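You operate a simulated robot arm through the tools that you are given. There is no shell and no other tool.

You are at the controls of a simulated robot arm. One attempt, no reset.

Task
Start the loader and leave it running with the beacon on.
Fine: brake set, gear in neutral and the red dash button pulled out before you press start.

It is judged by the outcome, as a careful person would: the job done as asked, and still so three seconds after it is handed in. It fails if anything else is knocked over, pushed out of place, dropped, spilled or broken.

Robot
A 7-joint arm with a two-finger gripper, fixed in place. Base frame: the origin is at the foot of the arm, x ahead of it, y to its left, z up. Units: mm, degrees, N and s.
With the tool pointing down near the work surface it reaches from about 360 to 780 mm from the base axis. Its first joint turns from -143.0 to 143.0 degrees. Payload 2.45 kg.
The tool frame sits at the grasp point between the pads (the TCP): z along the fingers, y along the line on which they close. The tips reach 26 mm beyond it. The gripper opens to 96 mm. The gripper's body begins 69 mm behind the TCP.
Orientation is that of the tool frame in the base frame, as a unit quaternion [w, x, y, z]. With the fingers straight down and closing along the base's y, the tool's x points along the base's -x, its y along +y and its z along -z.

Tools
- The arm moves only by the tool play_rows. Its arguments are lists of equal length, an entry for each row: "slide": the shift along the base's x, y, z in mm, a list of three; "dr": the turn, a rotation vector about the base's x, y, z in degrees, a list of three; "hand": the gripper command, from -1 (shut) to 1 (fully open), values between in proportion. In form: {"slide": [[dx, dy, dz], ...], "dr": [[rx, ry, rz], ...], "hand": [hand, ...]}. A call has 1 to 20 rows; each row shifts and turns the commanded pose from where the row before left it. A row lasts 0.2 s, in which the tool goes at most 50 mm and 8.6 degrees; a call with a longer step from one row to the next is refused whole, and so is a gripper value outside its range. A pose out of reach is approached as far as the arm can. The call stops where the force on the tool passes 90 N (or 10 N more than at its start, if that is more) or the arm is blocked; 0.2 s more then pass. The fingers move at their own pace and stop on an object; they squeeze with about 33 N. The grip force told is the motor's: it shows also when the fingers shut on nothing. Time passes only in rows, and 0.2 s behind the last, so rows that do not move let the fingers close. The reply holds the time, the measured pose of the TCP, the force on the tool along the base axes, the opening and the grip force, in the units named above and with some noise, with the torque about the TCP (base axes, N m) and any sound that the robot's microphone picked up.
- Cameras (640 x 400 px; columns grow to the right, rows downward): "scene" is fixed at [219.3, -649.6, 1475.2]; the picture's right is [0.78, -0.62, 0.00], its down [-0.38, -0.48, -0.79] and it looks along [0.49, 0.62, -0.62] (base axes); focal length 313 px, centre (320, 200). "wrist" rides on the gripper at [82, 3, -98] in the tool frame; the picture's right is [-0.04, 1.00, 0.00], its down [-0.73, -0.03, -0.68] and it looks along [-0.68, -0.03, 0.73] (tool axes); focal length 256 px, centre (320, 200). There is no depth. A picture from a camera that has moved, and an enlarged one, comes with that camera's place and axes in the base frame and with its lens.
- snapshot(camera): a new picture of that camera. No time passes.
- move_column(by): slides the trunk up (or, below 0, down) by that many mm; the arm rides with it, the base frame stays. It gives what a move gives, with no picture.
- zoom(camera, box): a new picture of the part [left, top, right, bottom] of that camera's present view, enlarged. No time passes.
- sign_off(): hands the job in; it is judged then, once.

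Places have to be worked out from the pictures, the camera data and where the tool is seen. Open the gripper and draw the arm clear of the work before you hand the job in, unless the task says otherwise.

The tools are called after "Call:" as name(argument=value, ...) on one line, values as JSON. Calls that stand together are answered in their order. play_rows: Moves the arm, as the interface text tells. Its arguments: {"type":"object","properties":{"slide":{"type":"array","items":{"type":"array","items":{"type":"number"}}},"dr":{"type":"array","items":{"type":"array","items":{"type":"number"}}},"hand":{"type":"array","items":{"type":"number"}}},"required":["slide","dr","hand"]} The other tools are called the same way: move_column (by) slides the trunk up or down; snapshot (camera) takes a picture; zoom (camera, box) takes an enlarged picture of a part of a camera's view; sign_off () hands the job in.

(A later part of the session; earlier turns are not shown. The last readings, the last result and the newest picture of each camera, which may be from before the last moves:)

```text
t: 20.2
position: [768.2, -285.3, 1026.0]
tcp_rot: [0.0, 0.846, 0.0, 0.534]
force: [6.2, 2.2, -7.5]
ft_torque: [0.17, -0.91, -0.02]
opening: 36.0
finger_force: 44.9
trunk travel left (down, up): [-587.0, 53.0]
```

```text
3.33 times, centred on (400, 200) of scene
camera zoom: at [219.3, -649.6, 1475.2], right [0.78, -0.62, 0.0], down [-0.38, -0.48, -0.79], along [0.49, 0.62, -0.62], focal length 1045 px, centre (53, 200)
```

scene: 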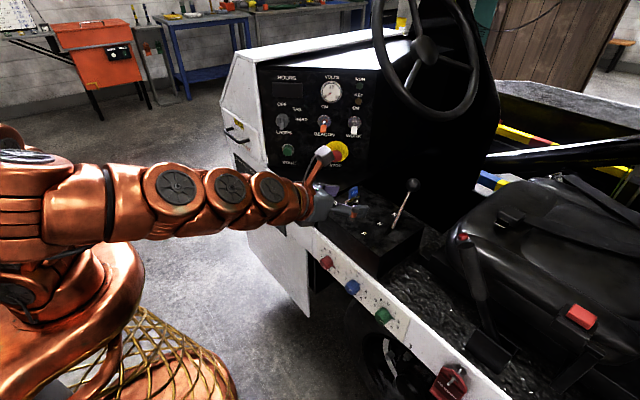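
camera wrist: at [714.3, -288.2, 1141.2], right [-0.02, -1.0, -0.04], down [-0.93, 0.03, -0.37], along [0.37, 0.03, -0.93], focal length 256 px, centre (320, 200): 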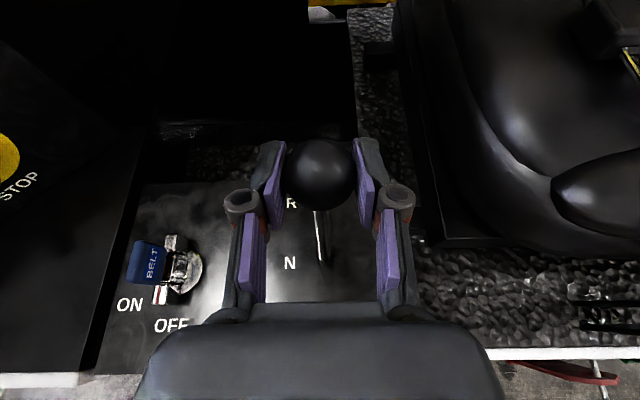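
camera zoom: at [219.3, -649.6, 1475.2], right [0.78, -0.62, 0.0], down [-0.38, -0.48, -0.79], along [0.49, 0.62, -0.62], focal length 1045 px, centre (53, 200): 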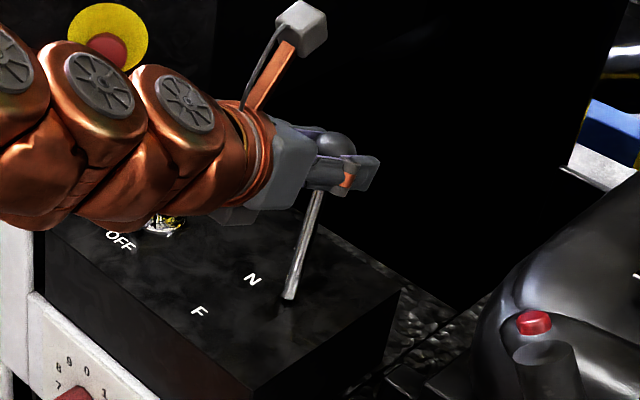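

The lever is following (force under 10 N) and leans about 10° still. I continue about 16 mm more and check again.

Call:
play_rows(slide=[[-8, 0, 1.2], [-8, 0, 0.8], [0, 0, 0]], dr=[[0, 0, 0], [0, 0, 0], [0, 0, 0]], hand=[-1, -1, -1])

Call:
snapshot(camera="wrist")

Call:
zoom(camera="scene", box=[320, 140, 480, 260])

```text
t: 21.0
position: [752.8, -286.0, 1027.3]
tcp_rot: [0.0, 0.846, 0.001, 0.533]
force: [4.4, 4.0, 0.7]
ft_torque: [0.16, -0.92, 0.08]
opening: 36.3
finger_force: 45.3
trunk travel left (down, up): [-587.0, 53.0]
```

```text
taken
camera wrist: at [698.3, -288.2, 1143.0], right [-0.02, -1.0, -0.03], down [-0.93, 0.03, -0.37], along [0.37, 0.03, -0.93], focal length 256 px, centre (320, 200)
```

wrist: 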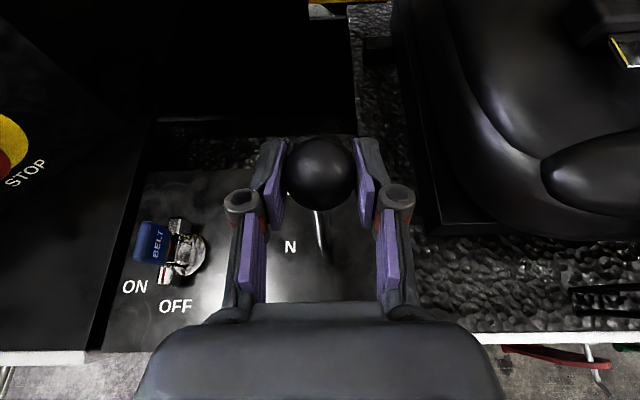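

```text
3.33 times, centred on (400, 200) of scene
camera zoom: at [219.3, -649.6, 1475.2], right [0.78, -0.62, 0.0], down [-0.38, -0.48, -0.79], along [0.49, 0.62, -0.62], focal length 1045 px, centre (53, 200)
```

zoom: 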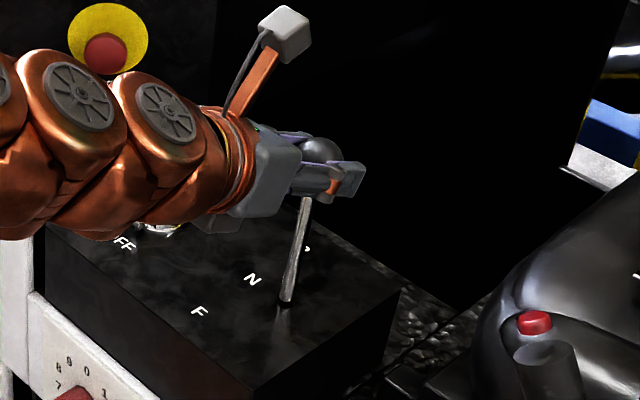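

The lever is now within about 2° of vertical and lined up with the N label (x≈748–750). I nudge 3 mm more, then open the fingers and see where it rests.

Call:
play_rows(slide=[[-3, 0, 0], [0, 0, 0], [0, 0, 0], [0, 0, 0], [0, 0, 0]], dr=[[0, 0, 0], [0, 0, 0], [0, 0, 0], [0, 0, 0], [0, 0, 0]], hand=[-1, -1, 0.4, 0.4, 0.4])

Call:
snapshot(camera="wrist")

Call:
zoom(camera="scene", box=[320, 140, 480, 260])

```text
t: 22.2
position: [749.6, -285.9, 1027.5]
tcp_rot: [0.001, 0.846, 0.001, 0.534]
force: [-0.1, 0.3, 0.8]
ft_torque: [-0.03, -0.01, -0.02]
opening: 67.0
finger_force: 0.1
trunk travel left (down, up): [-587.0, 53.0]
```

```text
taken
camera wrist: at [695.0, -288.9, 1142.8], right [-0.02, -1.0, -0.03], down [-0.93, 0.03, -0.37], along [0.37, 0.03, -0.93], focal length 256 px, centre (320, 200)
```

wrist: 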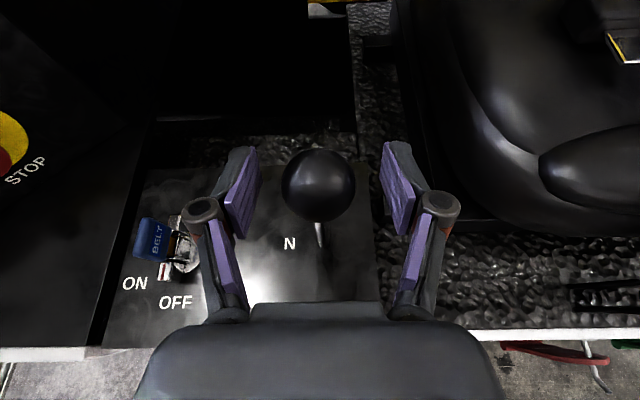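

```text
3.33 times, centred on (400, 200) of scene
camera zoom: at [219.3, -649.6, 1475.2], right [0.78, -0.62, 0.0], down [-0.38, -0.48, -0.79], along [0.49, 0.62, -0.62], focal length 1045 px, centre (53, 200)
```

zoom: 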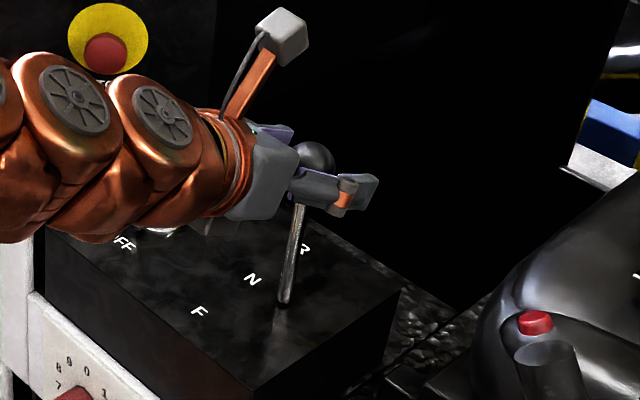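

On release the lever settled upright on N, in line with the N label, with zero force. I back straight out, then turn the tool about 44° left and level it slightly to view the dash.

Call:
play_rows(slide=[[-29.3, 0, 14], [-29.3, 0, 14], [-29.3, 0, 14], [-29.3, 0, 14], [-15, 10, 5], [-15, 10, 5], [-10, 10, 0], [-10, 10, 0], [-10, 10, 0], [-5, 10, 0], [0, 0, 0]], dr=[[0, 0, 0], [0, 0, 0], [0, 0, 0], [0, 0, 0], [0, 0, 7.3], [0, 0, 7.3], [0, 0, 7.3], [0, 0, 7.3], [0, 0, 7.3], [0, 0, 7.3], [0, 0, 0]], hand=[0.4, 0.4, 0.4, 0.4, 0.4, 0.4, 0.4, 0.4, 0.4, 0.4, 0.4])

Call:
snapshot(camera="wrist")

Call:
snapshot(camera="scene")

```text
t: 24.6
position: [568.0, -226.6, 1094.0]
tcp_rot: [-0.199, 0.785, 0.316, 0.495]
force: [0.5, 0.7, 0.3]
ft_torque: [-0.03, 0.01, 0.01]
opening: 67.4
finger_force: 0.0
trunk travel left (down, up): [-587.0, 53.0]
```

```text
taken
camera wrist: at [531.3, -265.1, 1209.1], right [0.68, -0.73, -0.04], down [-0.69, -0.62, -0.37], along [0.25, 0.28, -0.93], focal length 256 px, centre (320, 200)
```

wrist: 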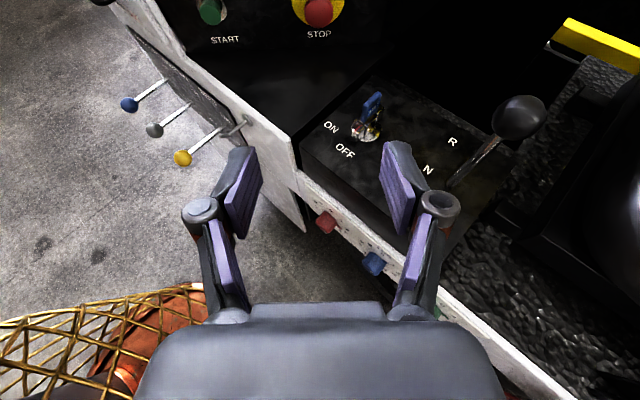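

```text
taken
```

scene: 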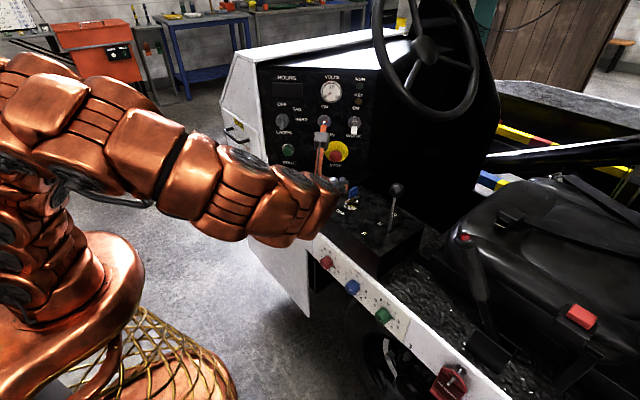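

Gear lever is upright at N and brake lever is still up. I pitch the tool up level so the wrist camera takes in the dash controls.

Call:
play_rows(slide=[[0, 0, 0], [0, 0, 0], [0, 0, 0], [0, 0, 0]], dr=[[5.55, -5.76, 0], [5.55, -5.76, 0], [5.55, -5.76, 0], [0, 0, 0]], hand=[0.4, 0.4, 0.4, 0.4])

Call:
snapshot(camera="wrist")

Call:
zoom(camera="wrist", box=[160, 0, 400, 150])

```text
t: 25.6
position: [566.9, -225.3, 1094.0]
tcp_rot: [-0.261, 0.664, 0.268, 0.648]
force: [-0.2, 0.1, 0.1]
ft_torque: [-0.02, 0.01, 0.03]
opening: 67.5
finger_force: 0.1
trunk travel left (down, up): [-587.0, 53.0]
```

```text
taken
camera wrist: at [499.8, -294.3, 1177.8], right [0.69, -0.72, -0.04], down [-0.52, -0.46, -0.72], along [0.5, 0.52, -0.7], focal length 256 px, centre (320, 200)
```

wrist: 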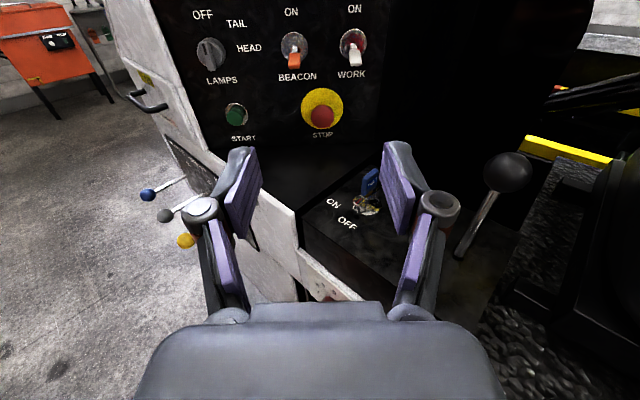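

```text
2.67 times, centred on (280, 75) of wrist
camera zoom: at [499.8, -294.3, 1177.8], right [0.69, -0.72, -0.04], down [-0.52, -0.46, -0.72], along [0.5, 0.52, -0.7], focal length 683 px, centre (427, 533)
```

zoom: 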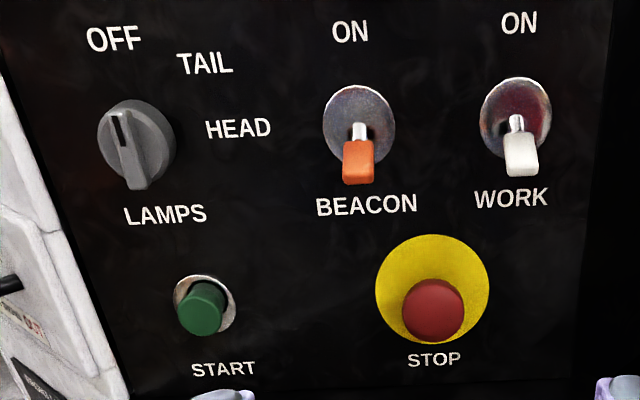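

This view shows BEACON down (off), WORK down, LAMPS off. Using the wider-baseline views I get START ≈ (703,129,971) and STOP ≈ (803,7,969), with the dash facing about 45° toward me. I zoom tightly on the STOP button to judge whether it's in or out.

Call:
zoom(camera="wrist", box=[295, 80, 350, 140])

Call:
zoom(camera="scene", box=[315, 130, 360, 170])

Call:
zoom(camera="wrist", box=[320, 150, 400, 240])

```text
6.67 times, centred on (322, 110) of wrist
camera zoom: at [499.8, -294.3, 1177.8], right [0.69, -0.72, -0.04], down [-0.52, -0.46, -0.72], along [0.5, 0.52, -0.7], focal length 1707 px, centre (303, 800)
```

zoom: 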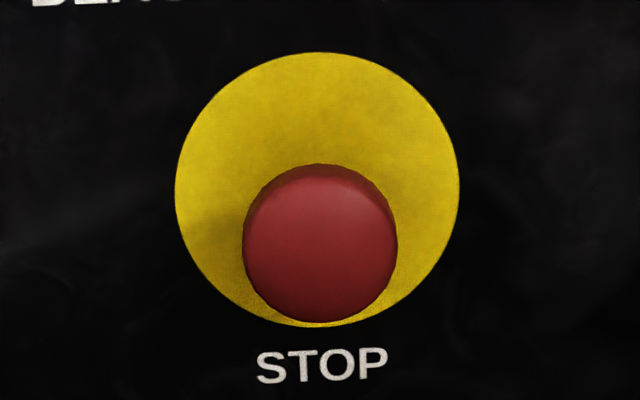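

```text
10.00 times, centred on (338, 150) of scene
camera zoom: at [219.3, -649.6, 1475.2], right [0.78, -0.62, 0.0], down [-0.38, -0.48, -0.79], along [0.49, 0.62, -0.62], focal length 3134 px, centre (145, 700)
```

zoom: 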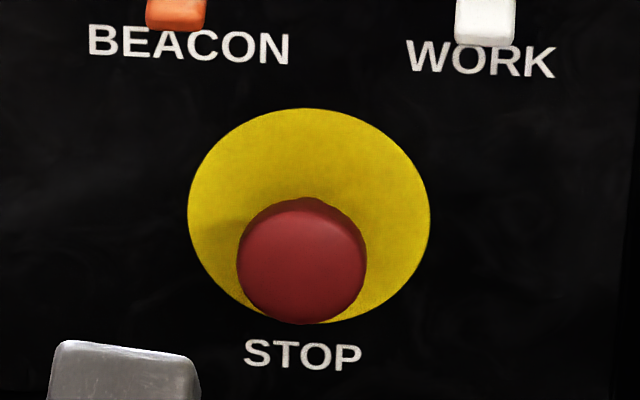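

```text
4.44 times, centred on (360, 195) of wrist
camera zoom: at [499.8, -294.3, 1177.8], right [0.69, -0.72, -0.04], down [-0.52, -0.46, -0.72], along [0.5, 0.52, -0.7], focal length 1138 px, centre (142, 222)
```

zoom: 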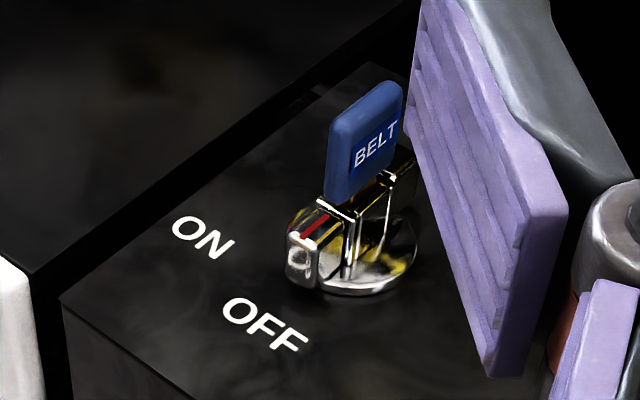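

I can't tell in/out from this angle, so I'll approach and look closer: tool pitched 20° down to stay well above the key, stopping about 110 mm short of the STOP button.

Call:
play_rows(slide=[[26.9, 26.8, -14.6], [26.9, 26.8, -14.6], [26.9, 26.8, -14.6], [26.9, 26.8, -14.6], [26.9, 26.8, -14.6], [26.9, 26.8, -14.4], [0, 0, 0]], dr=[[-4.28, 4.44, 0], [-4.28, 4.44, 0], [-4.28, 4.44, 0], [0, 0, 0], [0, 0, 0], [0, 0, 0], [0, 0, 0]], hand=[0.4, 0.4, 0.4, 0.4, 0.4, 0.4, 0.4])

Call:
snapshot(camera="wrist")

Call:
zoom(camera="scene", box=[260, 80, 420, 200])

```text
t: 27.2
position: [729.9, -64.4, 1006.7]
tcp_rot: [-0.213, 0.759, 0.306, 0.533]
force: [-0.6, 0.4, 0.4]
ft_torque: [0.01, 0.05, -0.03]
opening: 67.3
finger_force: 0.2
trunk travel left (down, up): [-587.0, 53.0]
```

```text
taken
camera wrist: at [686.1, -111.4, 1115.6], right [0.68, -0.73, -0.04], down [-0.66, -0.59, -0.46], along [0.31, 0.34, -0.89], focal length 256 px, centre (320, 200)
```

wrist: 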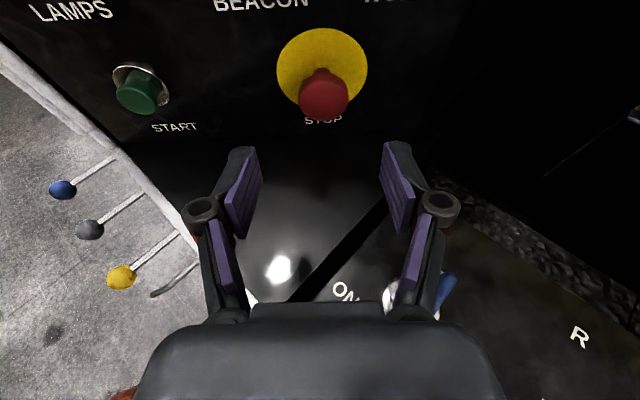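

```text
3.33 times, centred on (340, 140) of scene
camera zoom: at [219.3, -649.6, 1475.2], right [0.78, -0.62, 0.0], down [-0.38, -0.48, -0.79], along [0.49, 0.62, -0.62], focal length 1045 px, centre (253, 400)
```

zoom: 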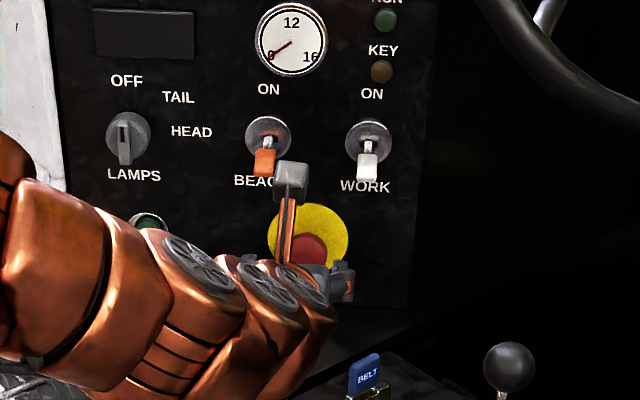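

Call:
zoom(camera="wrist", box=[260, 10, 390, 140])

Call:
zoom(camera="wrist", box=[80, 40, 220, 150])

```text
3.08 times, centred on (325, 75) of wrist
camera zoom: at [686.1, -111.4, 1115.6], right [0.68, -0.73, -0.04], down [-0.66, -0.59, -0.46], along [0.31, 0.34, -0.89], focal length 788 px, centre (305, 585)
```

zoom: 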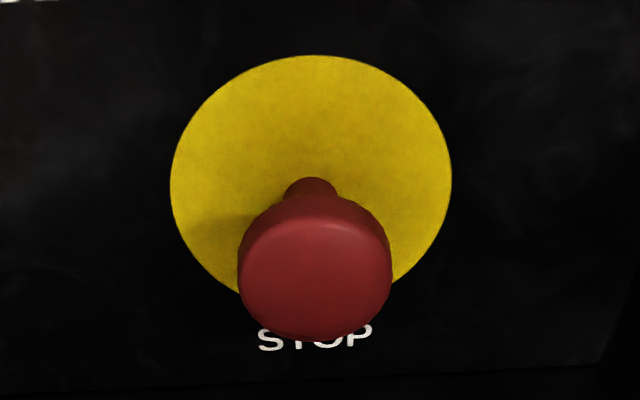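

```text
3.64 times, centred on (150, 95) of wrist
camera zoom: at [686.1, -111.4, 1115.6], right [0.68, -0.73, -0.04], down [-0.66, -0.59, -0.46], along [0.31, 0.34, -0.89], focal length 931 px, centre (938, 582)
```

zoom: 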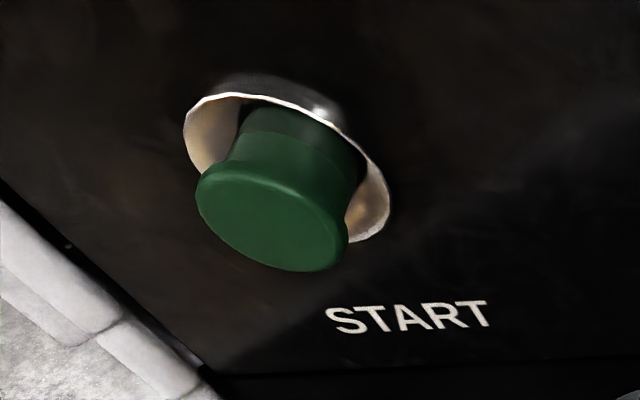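

Now the red stem behind the mushroom head is visible; the head front is about 37 mm off the yellow disc at ≈ (804,4,969), 2 mm right of my tool line. I advance 104 mm so the open fingers straddle the head.

Call:
play_rows(slide=[[18, 16.5, -8.8], [18, 16.5, -8.8], [18, 16.5, -8.8], [18, 16.6, -8.9], [0, 0, 0]], dr=[[0, 0, 0], [0, 0, 0], [0, 0, 0], [0, 0, 0], [0, 0, 0]], hand=[0.4, 0.4, 0.4, 0.4, 0.4])

Call:
snapshot(camera="wrist")

Call:
zoom(camera="scene", box=[280, 90, 420, 200])

```text
t: 28.4
position: [802.7, 0.8, 969.8]
tcp_rot: [-0.214, 0.759, 0.306, 0.533]
force: [1.2, -0.3, 0.4]
ft_torque: [0.01, 0.0, -0.01]
opening: 67.4
finger_force: 0.0
trunk travel left (down, up): [-587.0, 53.0]
```

```text
taken
camera wrist: at [756.9, -46.6, 1080.1], right [0.68, -0.73, -0.04], down [-0.66, -0.59, -0.46], along [0.31, 0.34, -0.89], focal length 256 px, centre (320, 200)
```

wrist: 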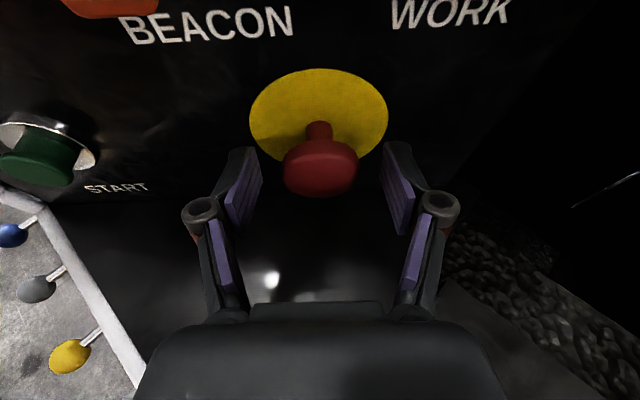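

```text
3.64 times, centred on (350, 145) of scene
camera zoom: at [219.3, -649.6, 1475.2], right [0.78, -0.62, 0.0], down [-0.38, -0.48, -0.79], along [0.49, 0.62, -0.62], focal length 1140 px, centre (211, 400)
```

zoom: 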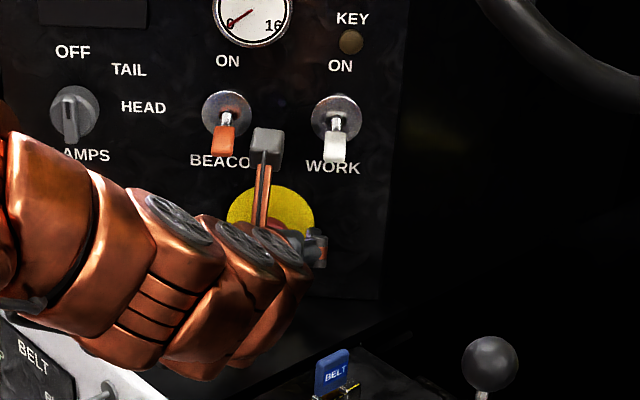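

The mushroom head sits centred between the pads (v≈168, between TCP and tips). I close on it.

Call:
play_rows(slide=[[0, 0, 0], [0, 0, 0], [0, 0, 0], [0, 0, 0]], dr=[[0, 0, 0], [0, 0, 0], [0, 0, 0], [0, 0, 0]], hand=[-1, -1, -1, -1])

Call:
snapshot(camera="wrist")

```text
t: 29.4
position: [802.5, -0.3, 969.5]
tcp_rot: [-0.213, 0.76, 0.305, 0.533]
force: [2.0, -1.5, 1.2]
ft_torque: [0.03, -0.06, -0.1]
opening: 40.5
finger_force: 45.1
trunk travel left (down, up): [-587.0, 53.0]
```

```text
taken
camera wrist: at [756.9, -47.1, 1080.1], right [0.68, -0.73, -0.04], down [-0.66, -0.59, -0.46], along [0.31, 0.34, -0.89], focal length 256 px, centre (320, 200)
```

wrist: 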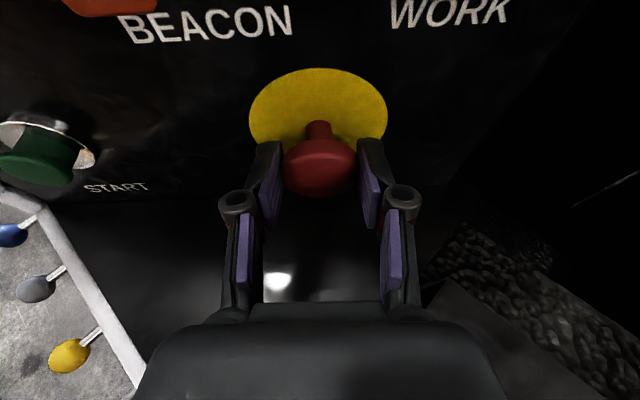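

Gripped at 40.5 mm. I pull straight out from the dash in 2 mm steps to see whether it travels or resists.

Call:
play_rows(slide=[[-1.42, -1.4, 0.05], [-1.42, -1.4, 0.05], [-1.42, -1.4, 0.05], [-1.42, -1.4, 0.05]], dr=[[0, 0, 0], [0, 0, 0], [0, 0, 0], [0, 0, 0]], hand=[-1, -1, -1, -1])

Call:
snapshot(camera="wrist")

```text
t: 30.4
position: [794.7, -4.3, 969.3]
tcp_rot: [-0.213, 0.76, 0.306, 0.532]
force: [6.9, -7.2, -0.7]
ft_torque: [-0.23, -0.01, -0.15]
opening: 40.7
finger_force: 45.3
trunk travel left (down, up): [-587.0, 53.0]
```

```text
taken
camera wrist: at [751.0, -52.7, 1080.2], right [0.68, -0.73, -0.04], down [-0.66, -0.59, -0.46], along [0.31, 0.33, -0.89], focal length 256 px, centre (320, 200)
```

wrist: 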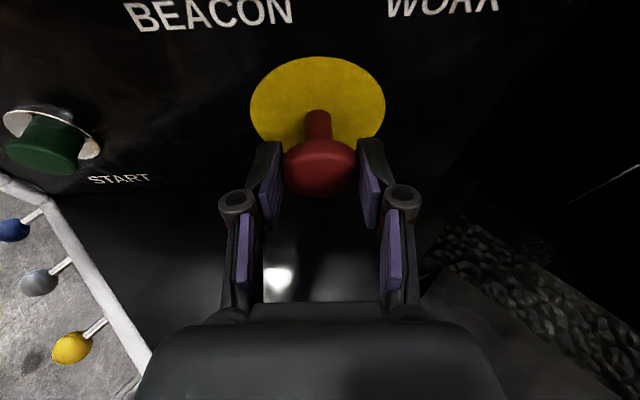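

The head comes out with the gripper — the stem is visibly longer — so it had been pushed in. I keep pulling in small steps until it stops.

Call:
play_rows(slide=[[-1.42, -1.4, 0.05], [-1.42, -1.4, 0.05], [-1.42, -1.4, 0.05]], dr=[[0, 0, 0], [0, 0, 0], [0, 0, 0]], hand=[-1, -1, -1])

Call:
snapshot(camera="wrist")

```text
t: 31.2
position: [791.9, -10.4, 971.1]
tcp_rot: [-0.214, 0.76, 0.306, 0.531]
force: [9.2, -8.5, -6.1]
ft_torque: [-0.19, 0.09, -0.3]
opening: 40.7
finger_force: 45.2
trunk travel left (down, up): [-587.0, 53.0]
```

```text
taken
camera wrist: at [747.2, -56.8, 1080.2], right [0.68, -0.73, -0.04], down [-0.66, -0.59, -0.46], along [0.31, 0.34, -0.89], focal length 256 px, centre (320, 200)
```

wrist: 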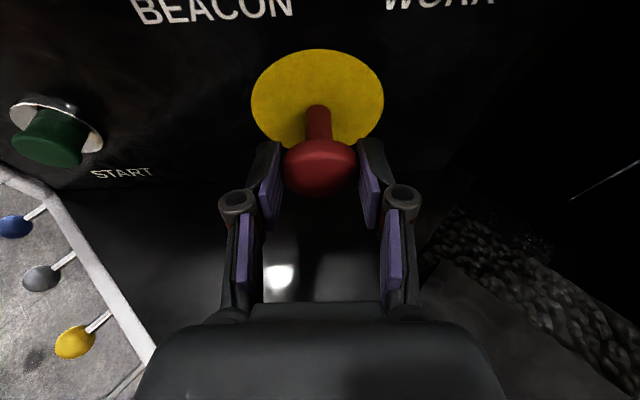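

Out about 14 mm now with no axial resistance, just a little side load toward +x,-y, so I bias the pull direction that way and continue.

Call:
play_rows(slide=[[-0.9, -1.9, 0], [-0.9, -1.9, 0], [-0.9, -1.9, 0]], dr=[[0, 0, 0], [0, 0, 0], [0, 0, 0]], hand=[-1, -1, -1])

Call:
snapshot(camera="wrist")

```text
t: 32.0
position: [791.9, -11.1, 970.3]
tcp_rot: [-0.215, 0.76, 0.307, 0.532]
force: [50.2, 17.7, -4.3]
ft_torque: [0.1, -0.27, -0.17]
opening: 40.5
finger_force: 45.4
trunk travel left (down, up): [-587.0, 53.0]
```

```text
taken
camera wrist: at [746.7, -57.8, 1080.2], right [0.68, -0.73, -0.04], down [-0.66, -0.6, -0.46], along [0.31, 0.34, -0.89], focal length 256 px, centre (320, 200)
```

wrist: 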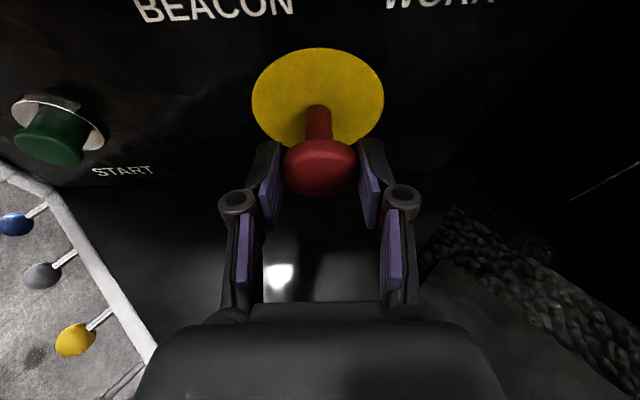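

The button hit its outward stop (force rose to about 53 N, travel ≈15 mm along the 45° normal). I open the fingers in place and check that it stays out.

Call:
play_rows(slide=[[0, 0, 0], [0, 0, 0], [0, 0, 0]], dr=[[0, 0, 0], [0, 0, 0], [0, 0, 0]], hand=[0.5, 0.5, 0.5])

Call:
snapshot(camera="wrist")

```text
t: 32.8
position: [787.5, -14.3, 971.6]
tcp_rot: [-0.214, 0.76, 0.306, 0.532]
force: [0.3, 0.9, 0.2]
ft_torque: [-0.03, 0.0, 0.0]
opening: 72.0
finger_force: 0.0
trunk travel left (down, up): [-587.0, 53.0]
```

```text
taken
camera wrist: at [743.6, -61.6, 1081.1], right [0.68, -0.73, -0.04], down [-0.66, -0.59, -0.46], along [0.31, 0.34, -0.89], focal length 256 px, centre (320, 200)
```

wrist: 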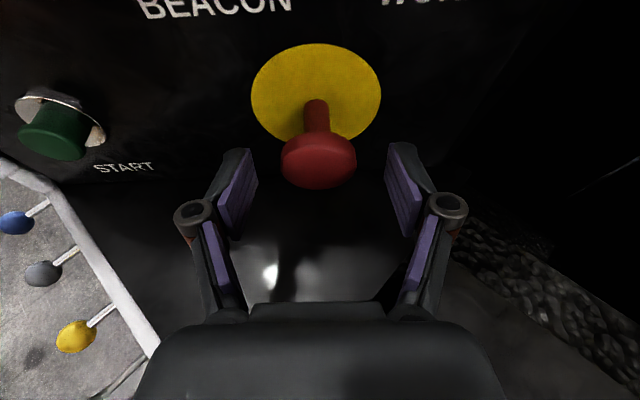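

STOP stays out after release. I retreat along the tool axis and draw back to clear space near (580,-180,1090), then check the button from there.

Call:
play_rows(slide=[[-18.7, -17.9, 9.3], [-18.7, -17.9, 9.3], [-18.7, -17.9, 9.3], [-18.7, -17.9, 9.3], [-26.6, -18.8, 16.2], [-26.6, -18.8, 16.2], [-26.6, -18.8, 16.2], [-26.6, -18.8, 16.2], [-26.6, -18.8, 16.2], [0, 0, 0]], dr=[[0, 0, 0], [0, 0, 0], [0, 0, 0], [0, 0, 0], [0, 0, 0], [0, 0, 0], [0, 0, 0], [0, 0, 0], [0, 0, 0], [0, 0, 0]], hand=[0.5, 0.5, 0.5, 0.5, 0.5, 0.5, 0.5, 0.5, 0.5, 0.5])

Call:
snapshot(camera="wrist")

Call:
snapshot(camera="scene")

```text
t: 35.0
position: [580.5, -180.4, 1088.8]
tcp_rot: [-0.213, 0.76, 0.306, 0.533]
force: [-0.5, 0.7, -0.9]
ft_torque: [-0.03, 0.01, -0.03]
opening: 72.1
finger_force: 0.1
trunk travel left (down, up): [-587.0, 53.0]
```

```text
taken
camera wrist: at [535.2, -227.2, 1198.1], right [0.68, -0.73, -0.04], down [-0.66, -0.59, -0.46], along [0.31, 0.34, -0.89], focal length 256 px, centre (320, 200)
```

wrist: 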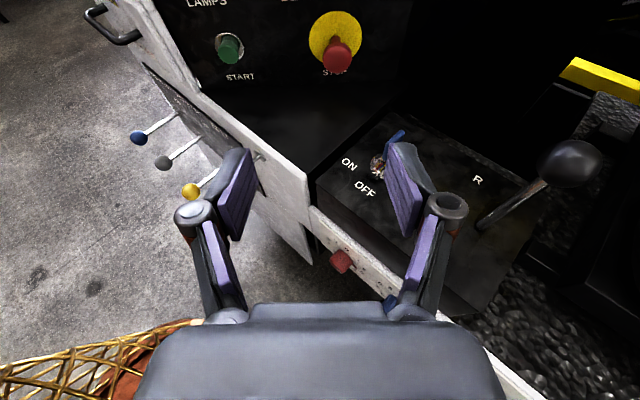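

```text
taken
```

scene: 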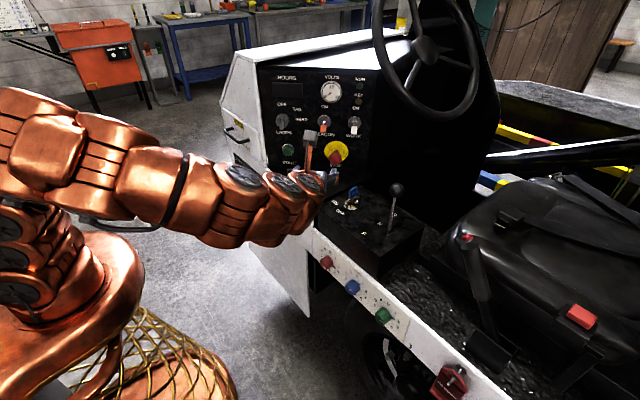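

STOP is out, N and brake still hold. Now I turn the tool back to straight-down with fingers closing along y (camera on the robot side) in this clear space, ready for the key.

Call:
play_rows(slide=[[0, 0, 0], [0, 0, 0], [0, 0, 0], [0, 0, 0], [0, 0, 0], [0, 0, 0], [0, 0, 0], [0, 0, 0], [0, 0, 0], [0, 0, 0], [0, 0, 0], [0, 0, 0], [0, 0, 0], [0, 0, 0], [0, 0, 0], [0, 0, 0], [0, 0, 0], [0, 0, 0], [0, 0, 0]], dr=[[-4.49, -1.794, 6.4], [-4.49, -1.794, 6.4], [-4.49, -1.794, 6.4], [-4.49, -1.794, 6.4], [-4.49, -1.794, 6.4], [-4.49, -1.794, 6.4], [-4.49, -1.794, 6.4], [-4.49, -1.794, 6.4], [-4.49, -1.794, 6.4], [-4.49, -1.794, 6.4], [-4.49, -1.794, 6.4], [-4.49, -1.794, 6.4], [-4.49, -1.794, 6.4], [-4.49, -1.794, 6.4], [-4.49, -1.794, 6.4], [-4.49, -1.794, 6.4], [-4.49, -1.794, 6.4], [-4.49, -1.794, 6.4], [0, 0, 0]], hand=[0.5, 0.5, 0.5, 0.5, 0.5, 0.5, 0.5, 0.5, 0.5, 0.5, 0.5, 0.5, 0.5, 0.5, 0.5, 0.5, 0.5, 0.5, 0.5])

Call:
snapshot(camera="wrist")

Call:
snapshot(camera="scene")

```text
t: 39.0
position: [579.9, -179.2, 1088.8]
tcp_rot: [0.0, 0.001, 1.0, -0.002]
force: [-0.4, 0.1, -0.1]
ft_torque: [0.0, 0.03, -0.02]
opening: 72.2
finger_force: 0.0
trunk travel left (down, up): [-587.0, 53.0]
```

```text
taken
camera wrist: at [498.4, -175.9, 1186.9], right [0.04, 1.0, 0.0], down [0.73, -0.03, 0.68], along [0.68, -0.03, -0.73], focal length 256 px, centre (320, 200)
```

wrist: 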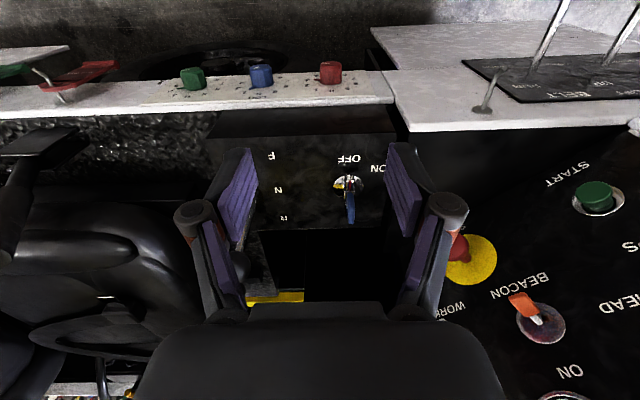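

```text
taken
```

scene: 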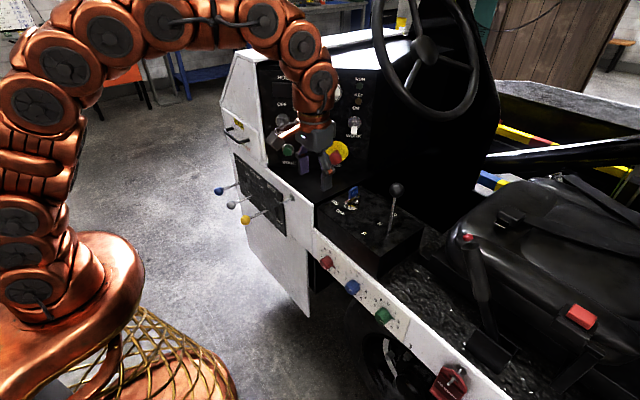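

Tool is straight down. I zoom on the key to refine its centre and bar direction.

Call:
zoom(camera="wrist", box=[305, 140, 395, 240])

Call:
zoom(camera="scene", box=[325, 170, 385, 215])

```text
4.00 times, centred on (350, 190) of wrist
camera zoom: at [498.4, -175.9, 1186.9], right [0.04, 1.0, 0.0], down [0.73, -0.03, 0.68], along [0.68, -0.03, -0.73], focal length 1024 px, centre (200, 240)
```

zoom: 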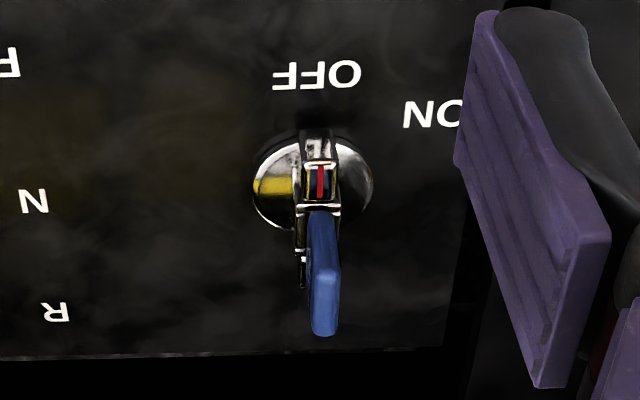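

```text
8.89 times, centred on (355, 192) of scene
camera zoom: at [219.3, -649.6, 1475.2], right [0.78, -0.62, 0.0], down [-0.38, -0.48, -0.79], along [0.49, 0.62, -0.62], focal length 2786 px, centre (9, 267)
```

zoom: 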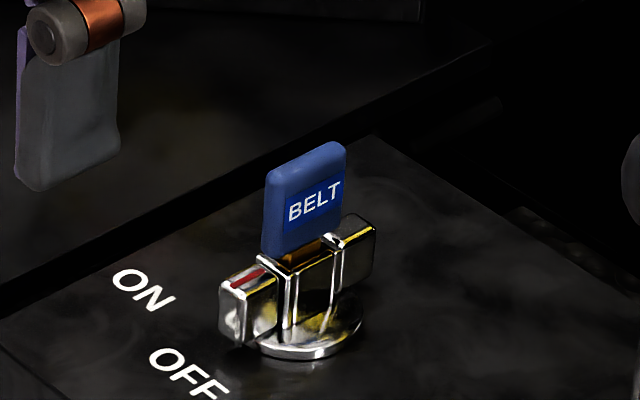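

Combining the closest views, the key axis is near (744,-146), console top z≈888, key bar along x (about 16 mm thick), tag top ≈ 965. I hover above it at z=1040 with a 12° backward tilt to keep the wrist clear of the steering wheel.

Call:
play_rows(slide=[[32.8, 6.6, -9.8], [32.8, 6.6, -9.8], [32.8, 6.6, -9.8], [32.8, 6.7, -9.7], [32.9, 6.7, -9.7], [0, 0, 0]], dr=[[0, -2.4, 0], [0, -2.4, 0], [0, -2.4, 0], [0, -2.4, 0], [0, -2.4, 0], [0, 0, 0]], hand=[0.2, 0.2, 0.2, 0.2, 0.2, 0.2])

Call:
snapshot(camera="wrist")

Call:
snapshot(camera="scene")

```text
t: 40.4
position: [744.4, -145.7, 1039.4]
tcp_rot: [0.105, 0.001, 0.994, -0.001]
force: [-0.6, -0.4, 0.6]
ft_torque: [0.02, 0.01, 0.0]
opening: 57.3
finger_force: 0.0
trunk travel left (down, up): [-587.0, 53.0]
```

```text
taken
camera wrist: at [644.7, -142.2, 1118.7], right [0.04, 1.0, 0.01], down [0.58, -0.03, 0.82], along [0.82, -0.03, -0.58], focal length 256 px, centre (320, 200)
```

wrist: 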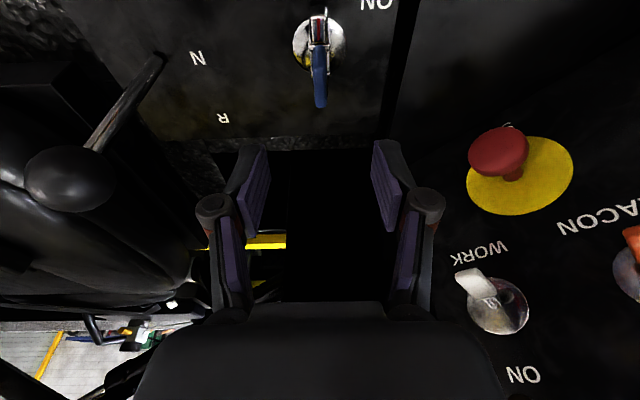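

```text
taken
```

scene: 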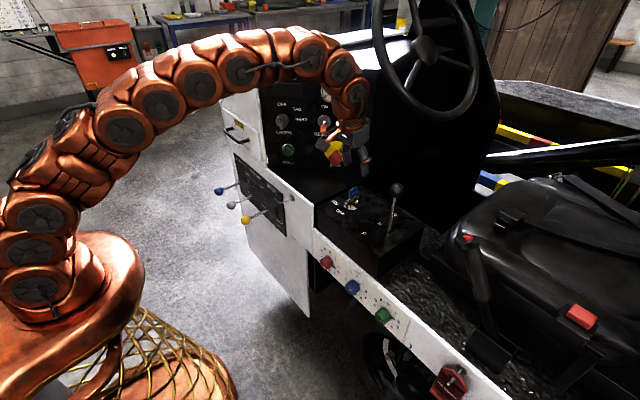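

I zoom on the key from this hover to fix its lateral position relative to the tool centreline.

Call:
zoom(camera="wrist", box=[270, 0, 390, 120])

Call:
zoom(camera="scene", box=[300, 100, 420, 220])

```text
3.33 times, centred on (330, 60) of wrist
camera zoom: at [644.7, -142.2, 1118.7], right [0.04, 1.0, 0.01], down [0.58, -0.03, 0.82], along [0.82, -0.03, -0.58], focal length 853 px, centre (287, 667)
```

zoom: 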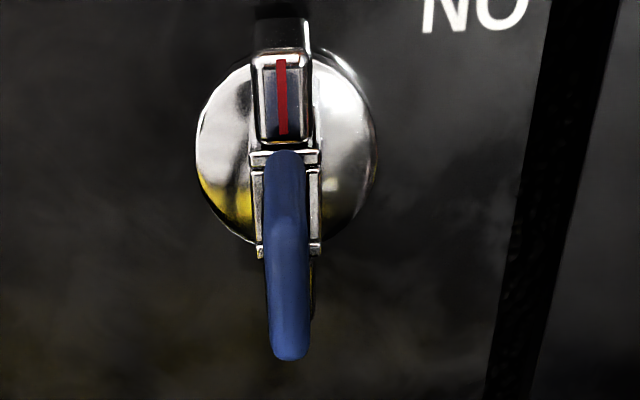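

```text
3.33 times, centred on (360, 160) of scene
camera zoom: at [219.3, -649.6, 1475.2], right [0.78, -0.62, 0.0], down [-0.38, -0.48, -0.79], along [0.49, 0.62, -0.62], focal length 1045 px, centre (187, 333)
```

zoom: 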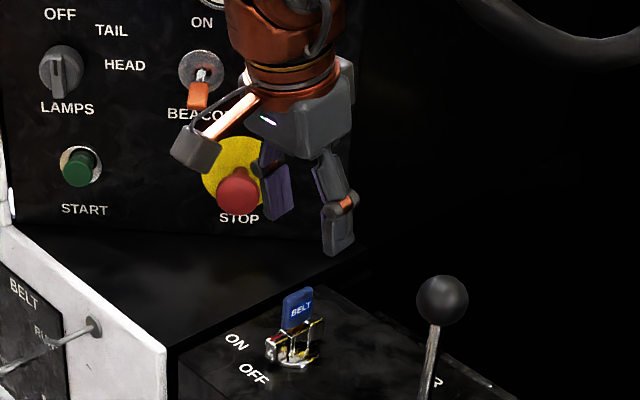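

Key disc is laterally dead-centre on the tool line and its axis is at x≈743, so I descend vertically to TCP z≈927 (tips ≈ 9 mm above the console) with the fingers at 57 mm.

Call:
play_rows(slide=[[-0.3, 0, -22.5], [-0.3, 0, -22.5], [-0.3, 0, -22.5], [0, 0, -22.5], [0, 0, -20], [0, 0, 0]], dr=[[0, 0, 0], [0, 0, 0], [0, 0, 0], [0, 0, 0], [0, 0, 0], [0, 0, 0]], hand=[0.2, 0.2, 0.2, 0.2, 0.2, 0.2])

Call:
snapshot(camera="wrist")

Call:
zoom(camera="scene", box=[310, 150, 410, 230])

```text
t: 41.8
position: [742.5, -146.6, 931.1]
tcp_rot: [0.105, 0.001, 0.994, -0.001]
force: [-0.5, -0.1, -0.3]
ft_torque: [0.03, -0.01, 0.01]
opening: 57.5
finger_force: 0.1
trunk travel left (down, up): [-587.0, 53.0]
```

```text
taken
camera wrist: at [642.6, -142.3, 1009.3], right [0.04, 1.0, 0.01], down [0.58, -0.03, 0.82], along [0.82, -0.03, -0.58], focal length 256 px, centre (320, 200)
```

wrist: 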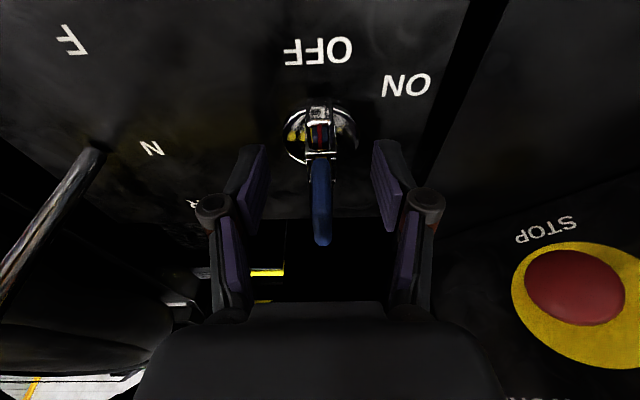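

```text
5.00 times, centred on (360, 190) of scene
camera zoom: at [219.3, -649.6, 1475.2], right [0.78, -0.62, 0.0], down [-0.38, -0.48, -0.79], along [0.49, 0.62, -0.62], focal length 1567 px, centre (120, 250)
```

zoom: 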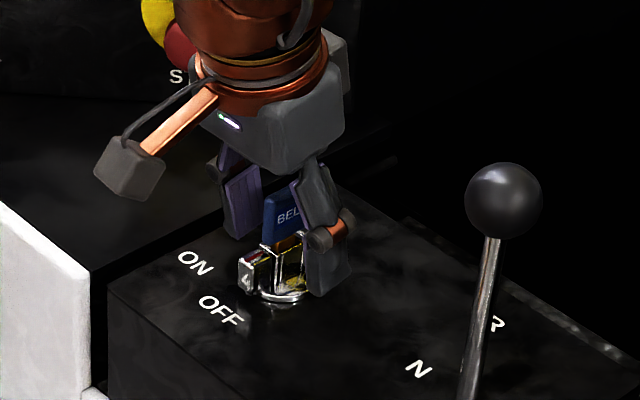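

The key bar and tag are centred between the pads; tips are a few mm above the disc. I lower 3 mm more and close on it.

Call:
play_rows(slide=[[0.5, 0, -3], [0, 0, 0], [0, 0, 0], [0, 0, 0], [0, 0, 0], [0, 0, 0]], dr=[[0, 0, 0], [0, 0, 0], [0, 0, 0], [0, 0, 0], [0, 0, 0], [0, 0, 0]], hand=[0.2, -1, -1, -1, -1, -1])

Call:
snapshot(camera="wrist")

Call:
zoom(camera="scene", box=[310, 150, 410, 230])

```text
t: 43.2
position: [743.7, -144.7, 927.7]
tcp_rot: [0.104, 0.0, 0.995, -0.001]
force: [-1.2, 8.8, -1.2]
ft_torque: [0.33, 0.23, 0.0]
opening: 16.6
finger_force: 41.9
trunk travel left (down, up): [-587.0, 53.0]
```

```text
taken
camera wrist: at [643.5, -141.4, 1006.3], right [0.04, 1.0, 0.01], down [0.58, -0.03, 0.82], along [0.82, -0.03, -0.58], focal length 256 px, centre (320, 200)
```

wrist: 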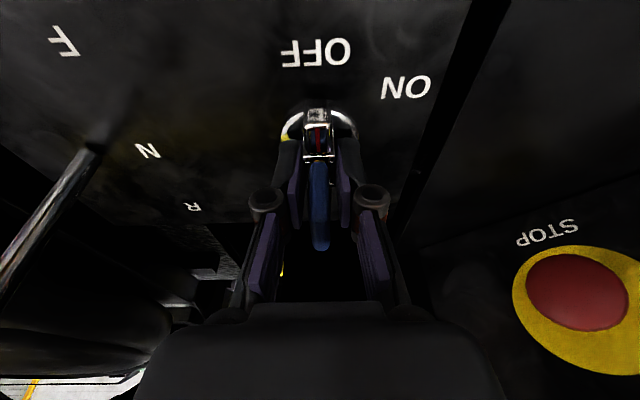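

```text
5.00 times, centred on (360, 190) of scene
camera zoom: at [219.3, -649.6, 1475.2], right [0.78, -0.62, 0.0], down [-0.38, -0.48, -0.79], along [0.49, 0.62, -0.62], focal length 1567 px, centre (120, 250)
```

zoom: 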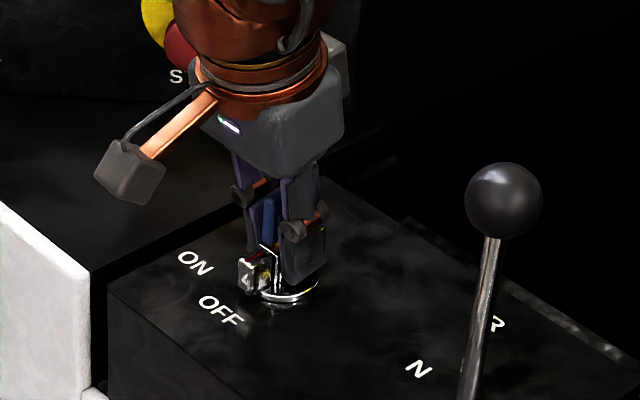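

Gripped on the 16.6 mm bar. The ON label is about 57–60° clockwise from OFF, so I recentre 1 mm in +y and turn -48° about z first.

Call:
play_rows(slide=[[0, 1, 0], [0, 0, 0], [0, 0, 0], [0, 0, 0], [0, 0, 0], [0, 0, 0], [0, 0, 0]], dr=[[0, 0, 0], [0, 0, -8], [0, 0, -8], [0, 0, -8], [0, 0, -8], [0, 0, -8], [0, 0, -8]], hand=[-1, -1, -1, -1, -1, -1, -1])

Call:
snapshot(camera="wrist")

Call:
zoom(camera="scene", box=[310, 60, 430, 230])

```text
t: 44.8
position: [743.7, -144.2, 926.4]
tcp_rot: [0.094, 0.406, 0.908, -0.045]
force: [-4.0, 17.5, -5.2]
ft_torque: [0.82, 0.61, -0.01]
opening: 16.3
finger_force: 42.1
trunk travel left (down, up): [-587.0, 53.0]
```

```text
taken
camera wrist: at [680.0, -67.0, 1006.3], right [0.77, 0.64, 0.01], down [0.36, -0.45, 0.82], along [0.52, -0.63, -0.58], focal length 256 px, centre (320, 200)
```

wrist: 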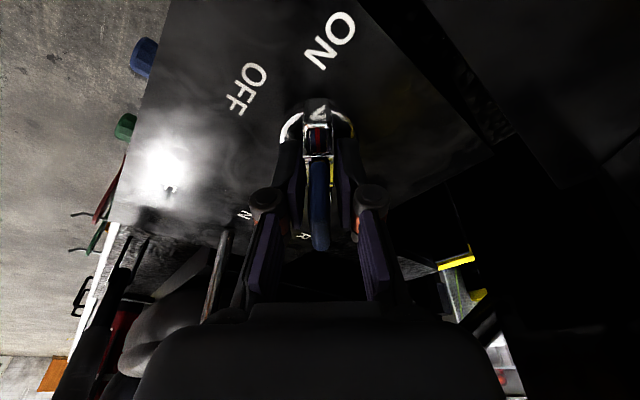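

```text
2.35 times, centred on (370, 145) of scene
camera zoom: at [219.3, -649.6, 1475.2], right [0.78, -0.62, 0.0], down [-0.38, -0.48, -0.79], along [0.49, 0.62, -0.62], focal length 738 px, centre (202, 329)
```

zoom: 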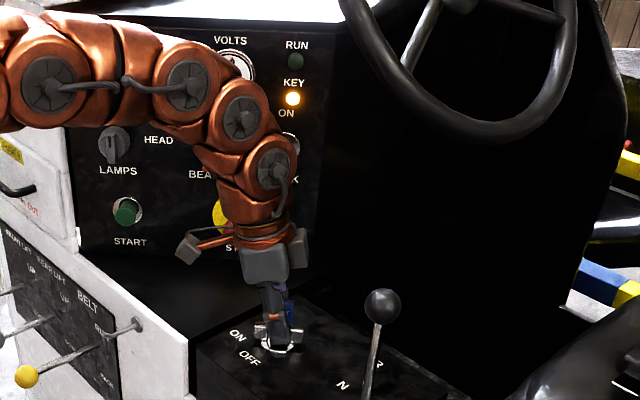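

The KEY lamp has lit. The pointer is slightly short of the ON label, so I turn another 8° while easing the side load.

Call:
play_rows(slide=[[0, 1.2, 0], [0, 0, 0], [0, 0, 0]], dr=[[0, 0, -4], [0, 0, -4], [0, 0, 0]], hand=[-1, -1, -1])

Call:
snapshot(camera="wrist")

```text
t: 45.6
position: [744.7, -144.8, 927.4]
tcp_rot: [0.092, 0.468, 0.877, -0.05]
force: [0.1, 12.6, -10.8]
ft_torque: [0.52, -0.01, -0.05]
opening: 16.2
finger_force: 41.9
trunk travel left (down, up): [-587.0, 53.0]
```

```text
taken
camera wrist: at [691.4, -58.7, 1006.3], right [0.85, 0.52, 0.01], down [0.3, -0.49, 0.82], along [0.43, -0.69, -0.58], focal length 256 px, centre (320, 200)
```

wrist: 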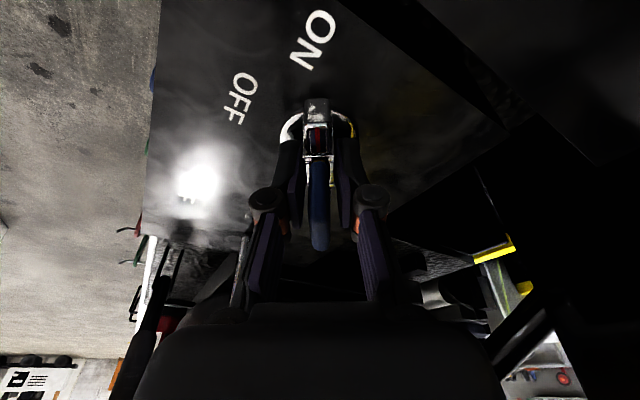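

The pointer now lines up with ON and torque is negligible. I release and lift straight up, then check the KEY lamp.

Call:
play_rows(slide=[[0, 0, 0], [0, 0, 0], [0, 0, 0], [0, 0, 22], [0, 0, 22], [0, 0, 22], [0, 0, 22], [0, 0, 22], [0, 0, 0]], dr=[[0, 0, 0], [0, 0, 0], [0, 0, 0], [0, 0, 0], [0, 0, 0], [0, 0, 0], [0, 0, 0], [0, 0, 0], [0, 0, 0]], hand=[0.2, 0.2, 0.2, 0.2, 0.2, 0.2, 0.2, 0.2, 0.2])

Call:
snapshot(camera="wrist")

Call:
zoom(camera="scene", box=[260, 60, 440, 230])

```text
t: 47.6
position: [743.0, -145.1, 1038.1]
tcp_rot: [0.092, 0.468, 0.877, -0.05]
force: [0.2, 0.9, 0.0]
ft_torque: [0.0, 0.0, -0.02]
opening: 57.2
finger_force: 0.0
trunk travel left (down, up): [-587.0, 53.0]
```

```text
taken
camera wrist: at [690.8, -60.4, 1117.1], right [0.85, 0.52, 0.01], down [0.3, -0.49, 0.82], along [0.43, -0.69, -0.58], focal length 256 px, centre (320, 200)
```

wrist: 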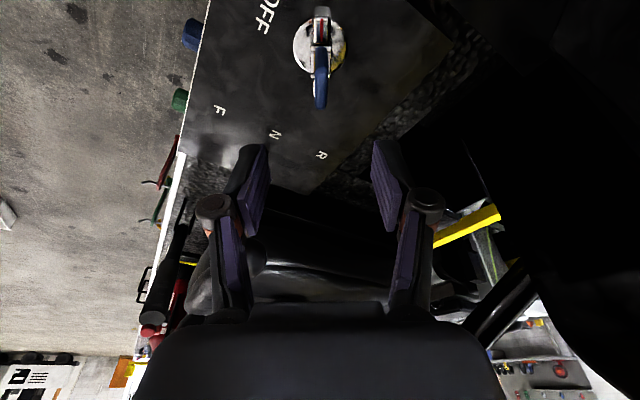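

```text
2.35 times, centred on (350, 145) of scene
camera zoom: at [219.3, -649.6, 1475.2], right [0.78, -0.62, 0.0], down [-0.38, -0.48, -0.79], along [0.49, 0.62, -0.62], focal length 738 px, centre (249, 329)
```

zoom: 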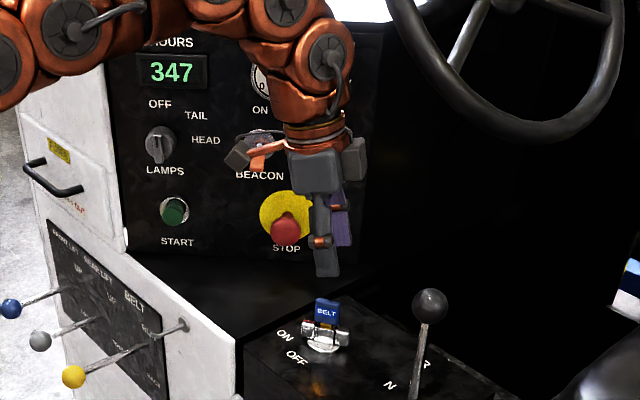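

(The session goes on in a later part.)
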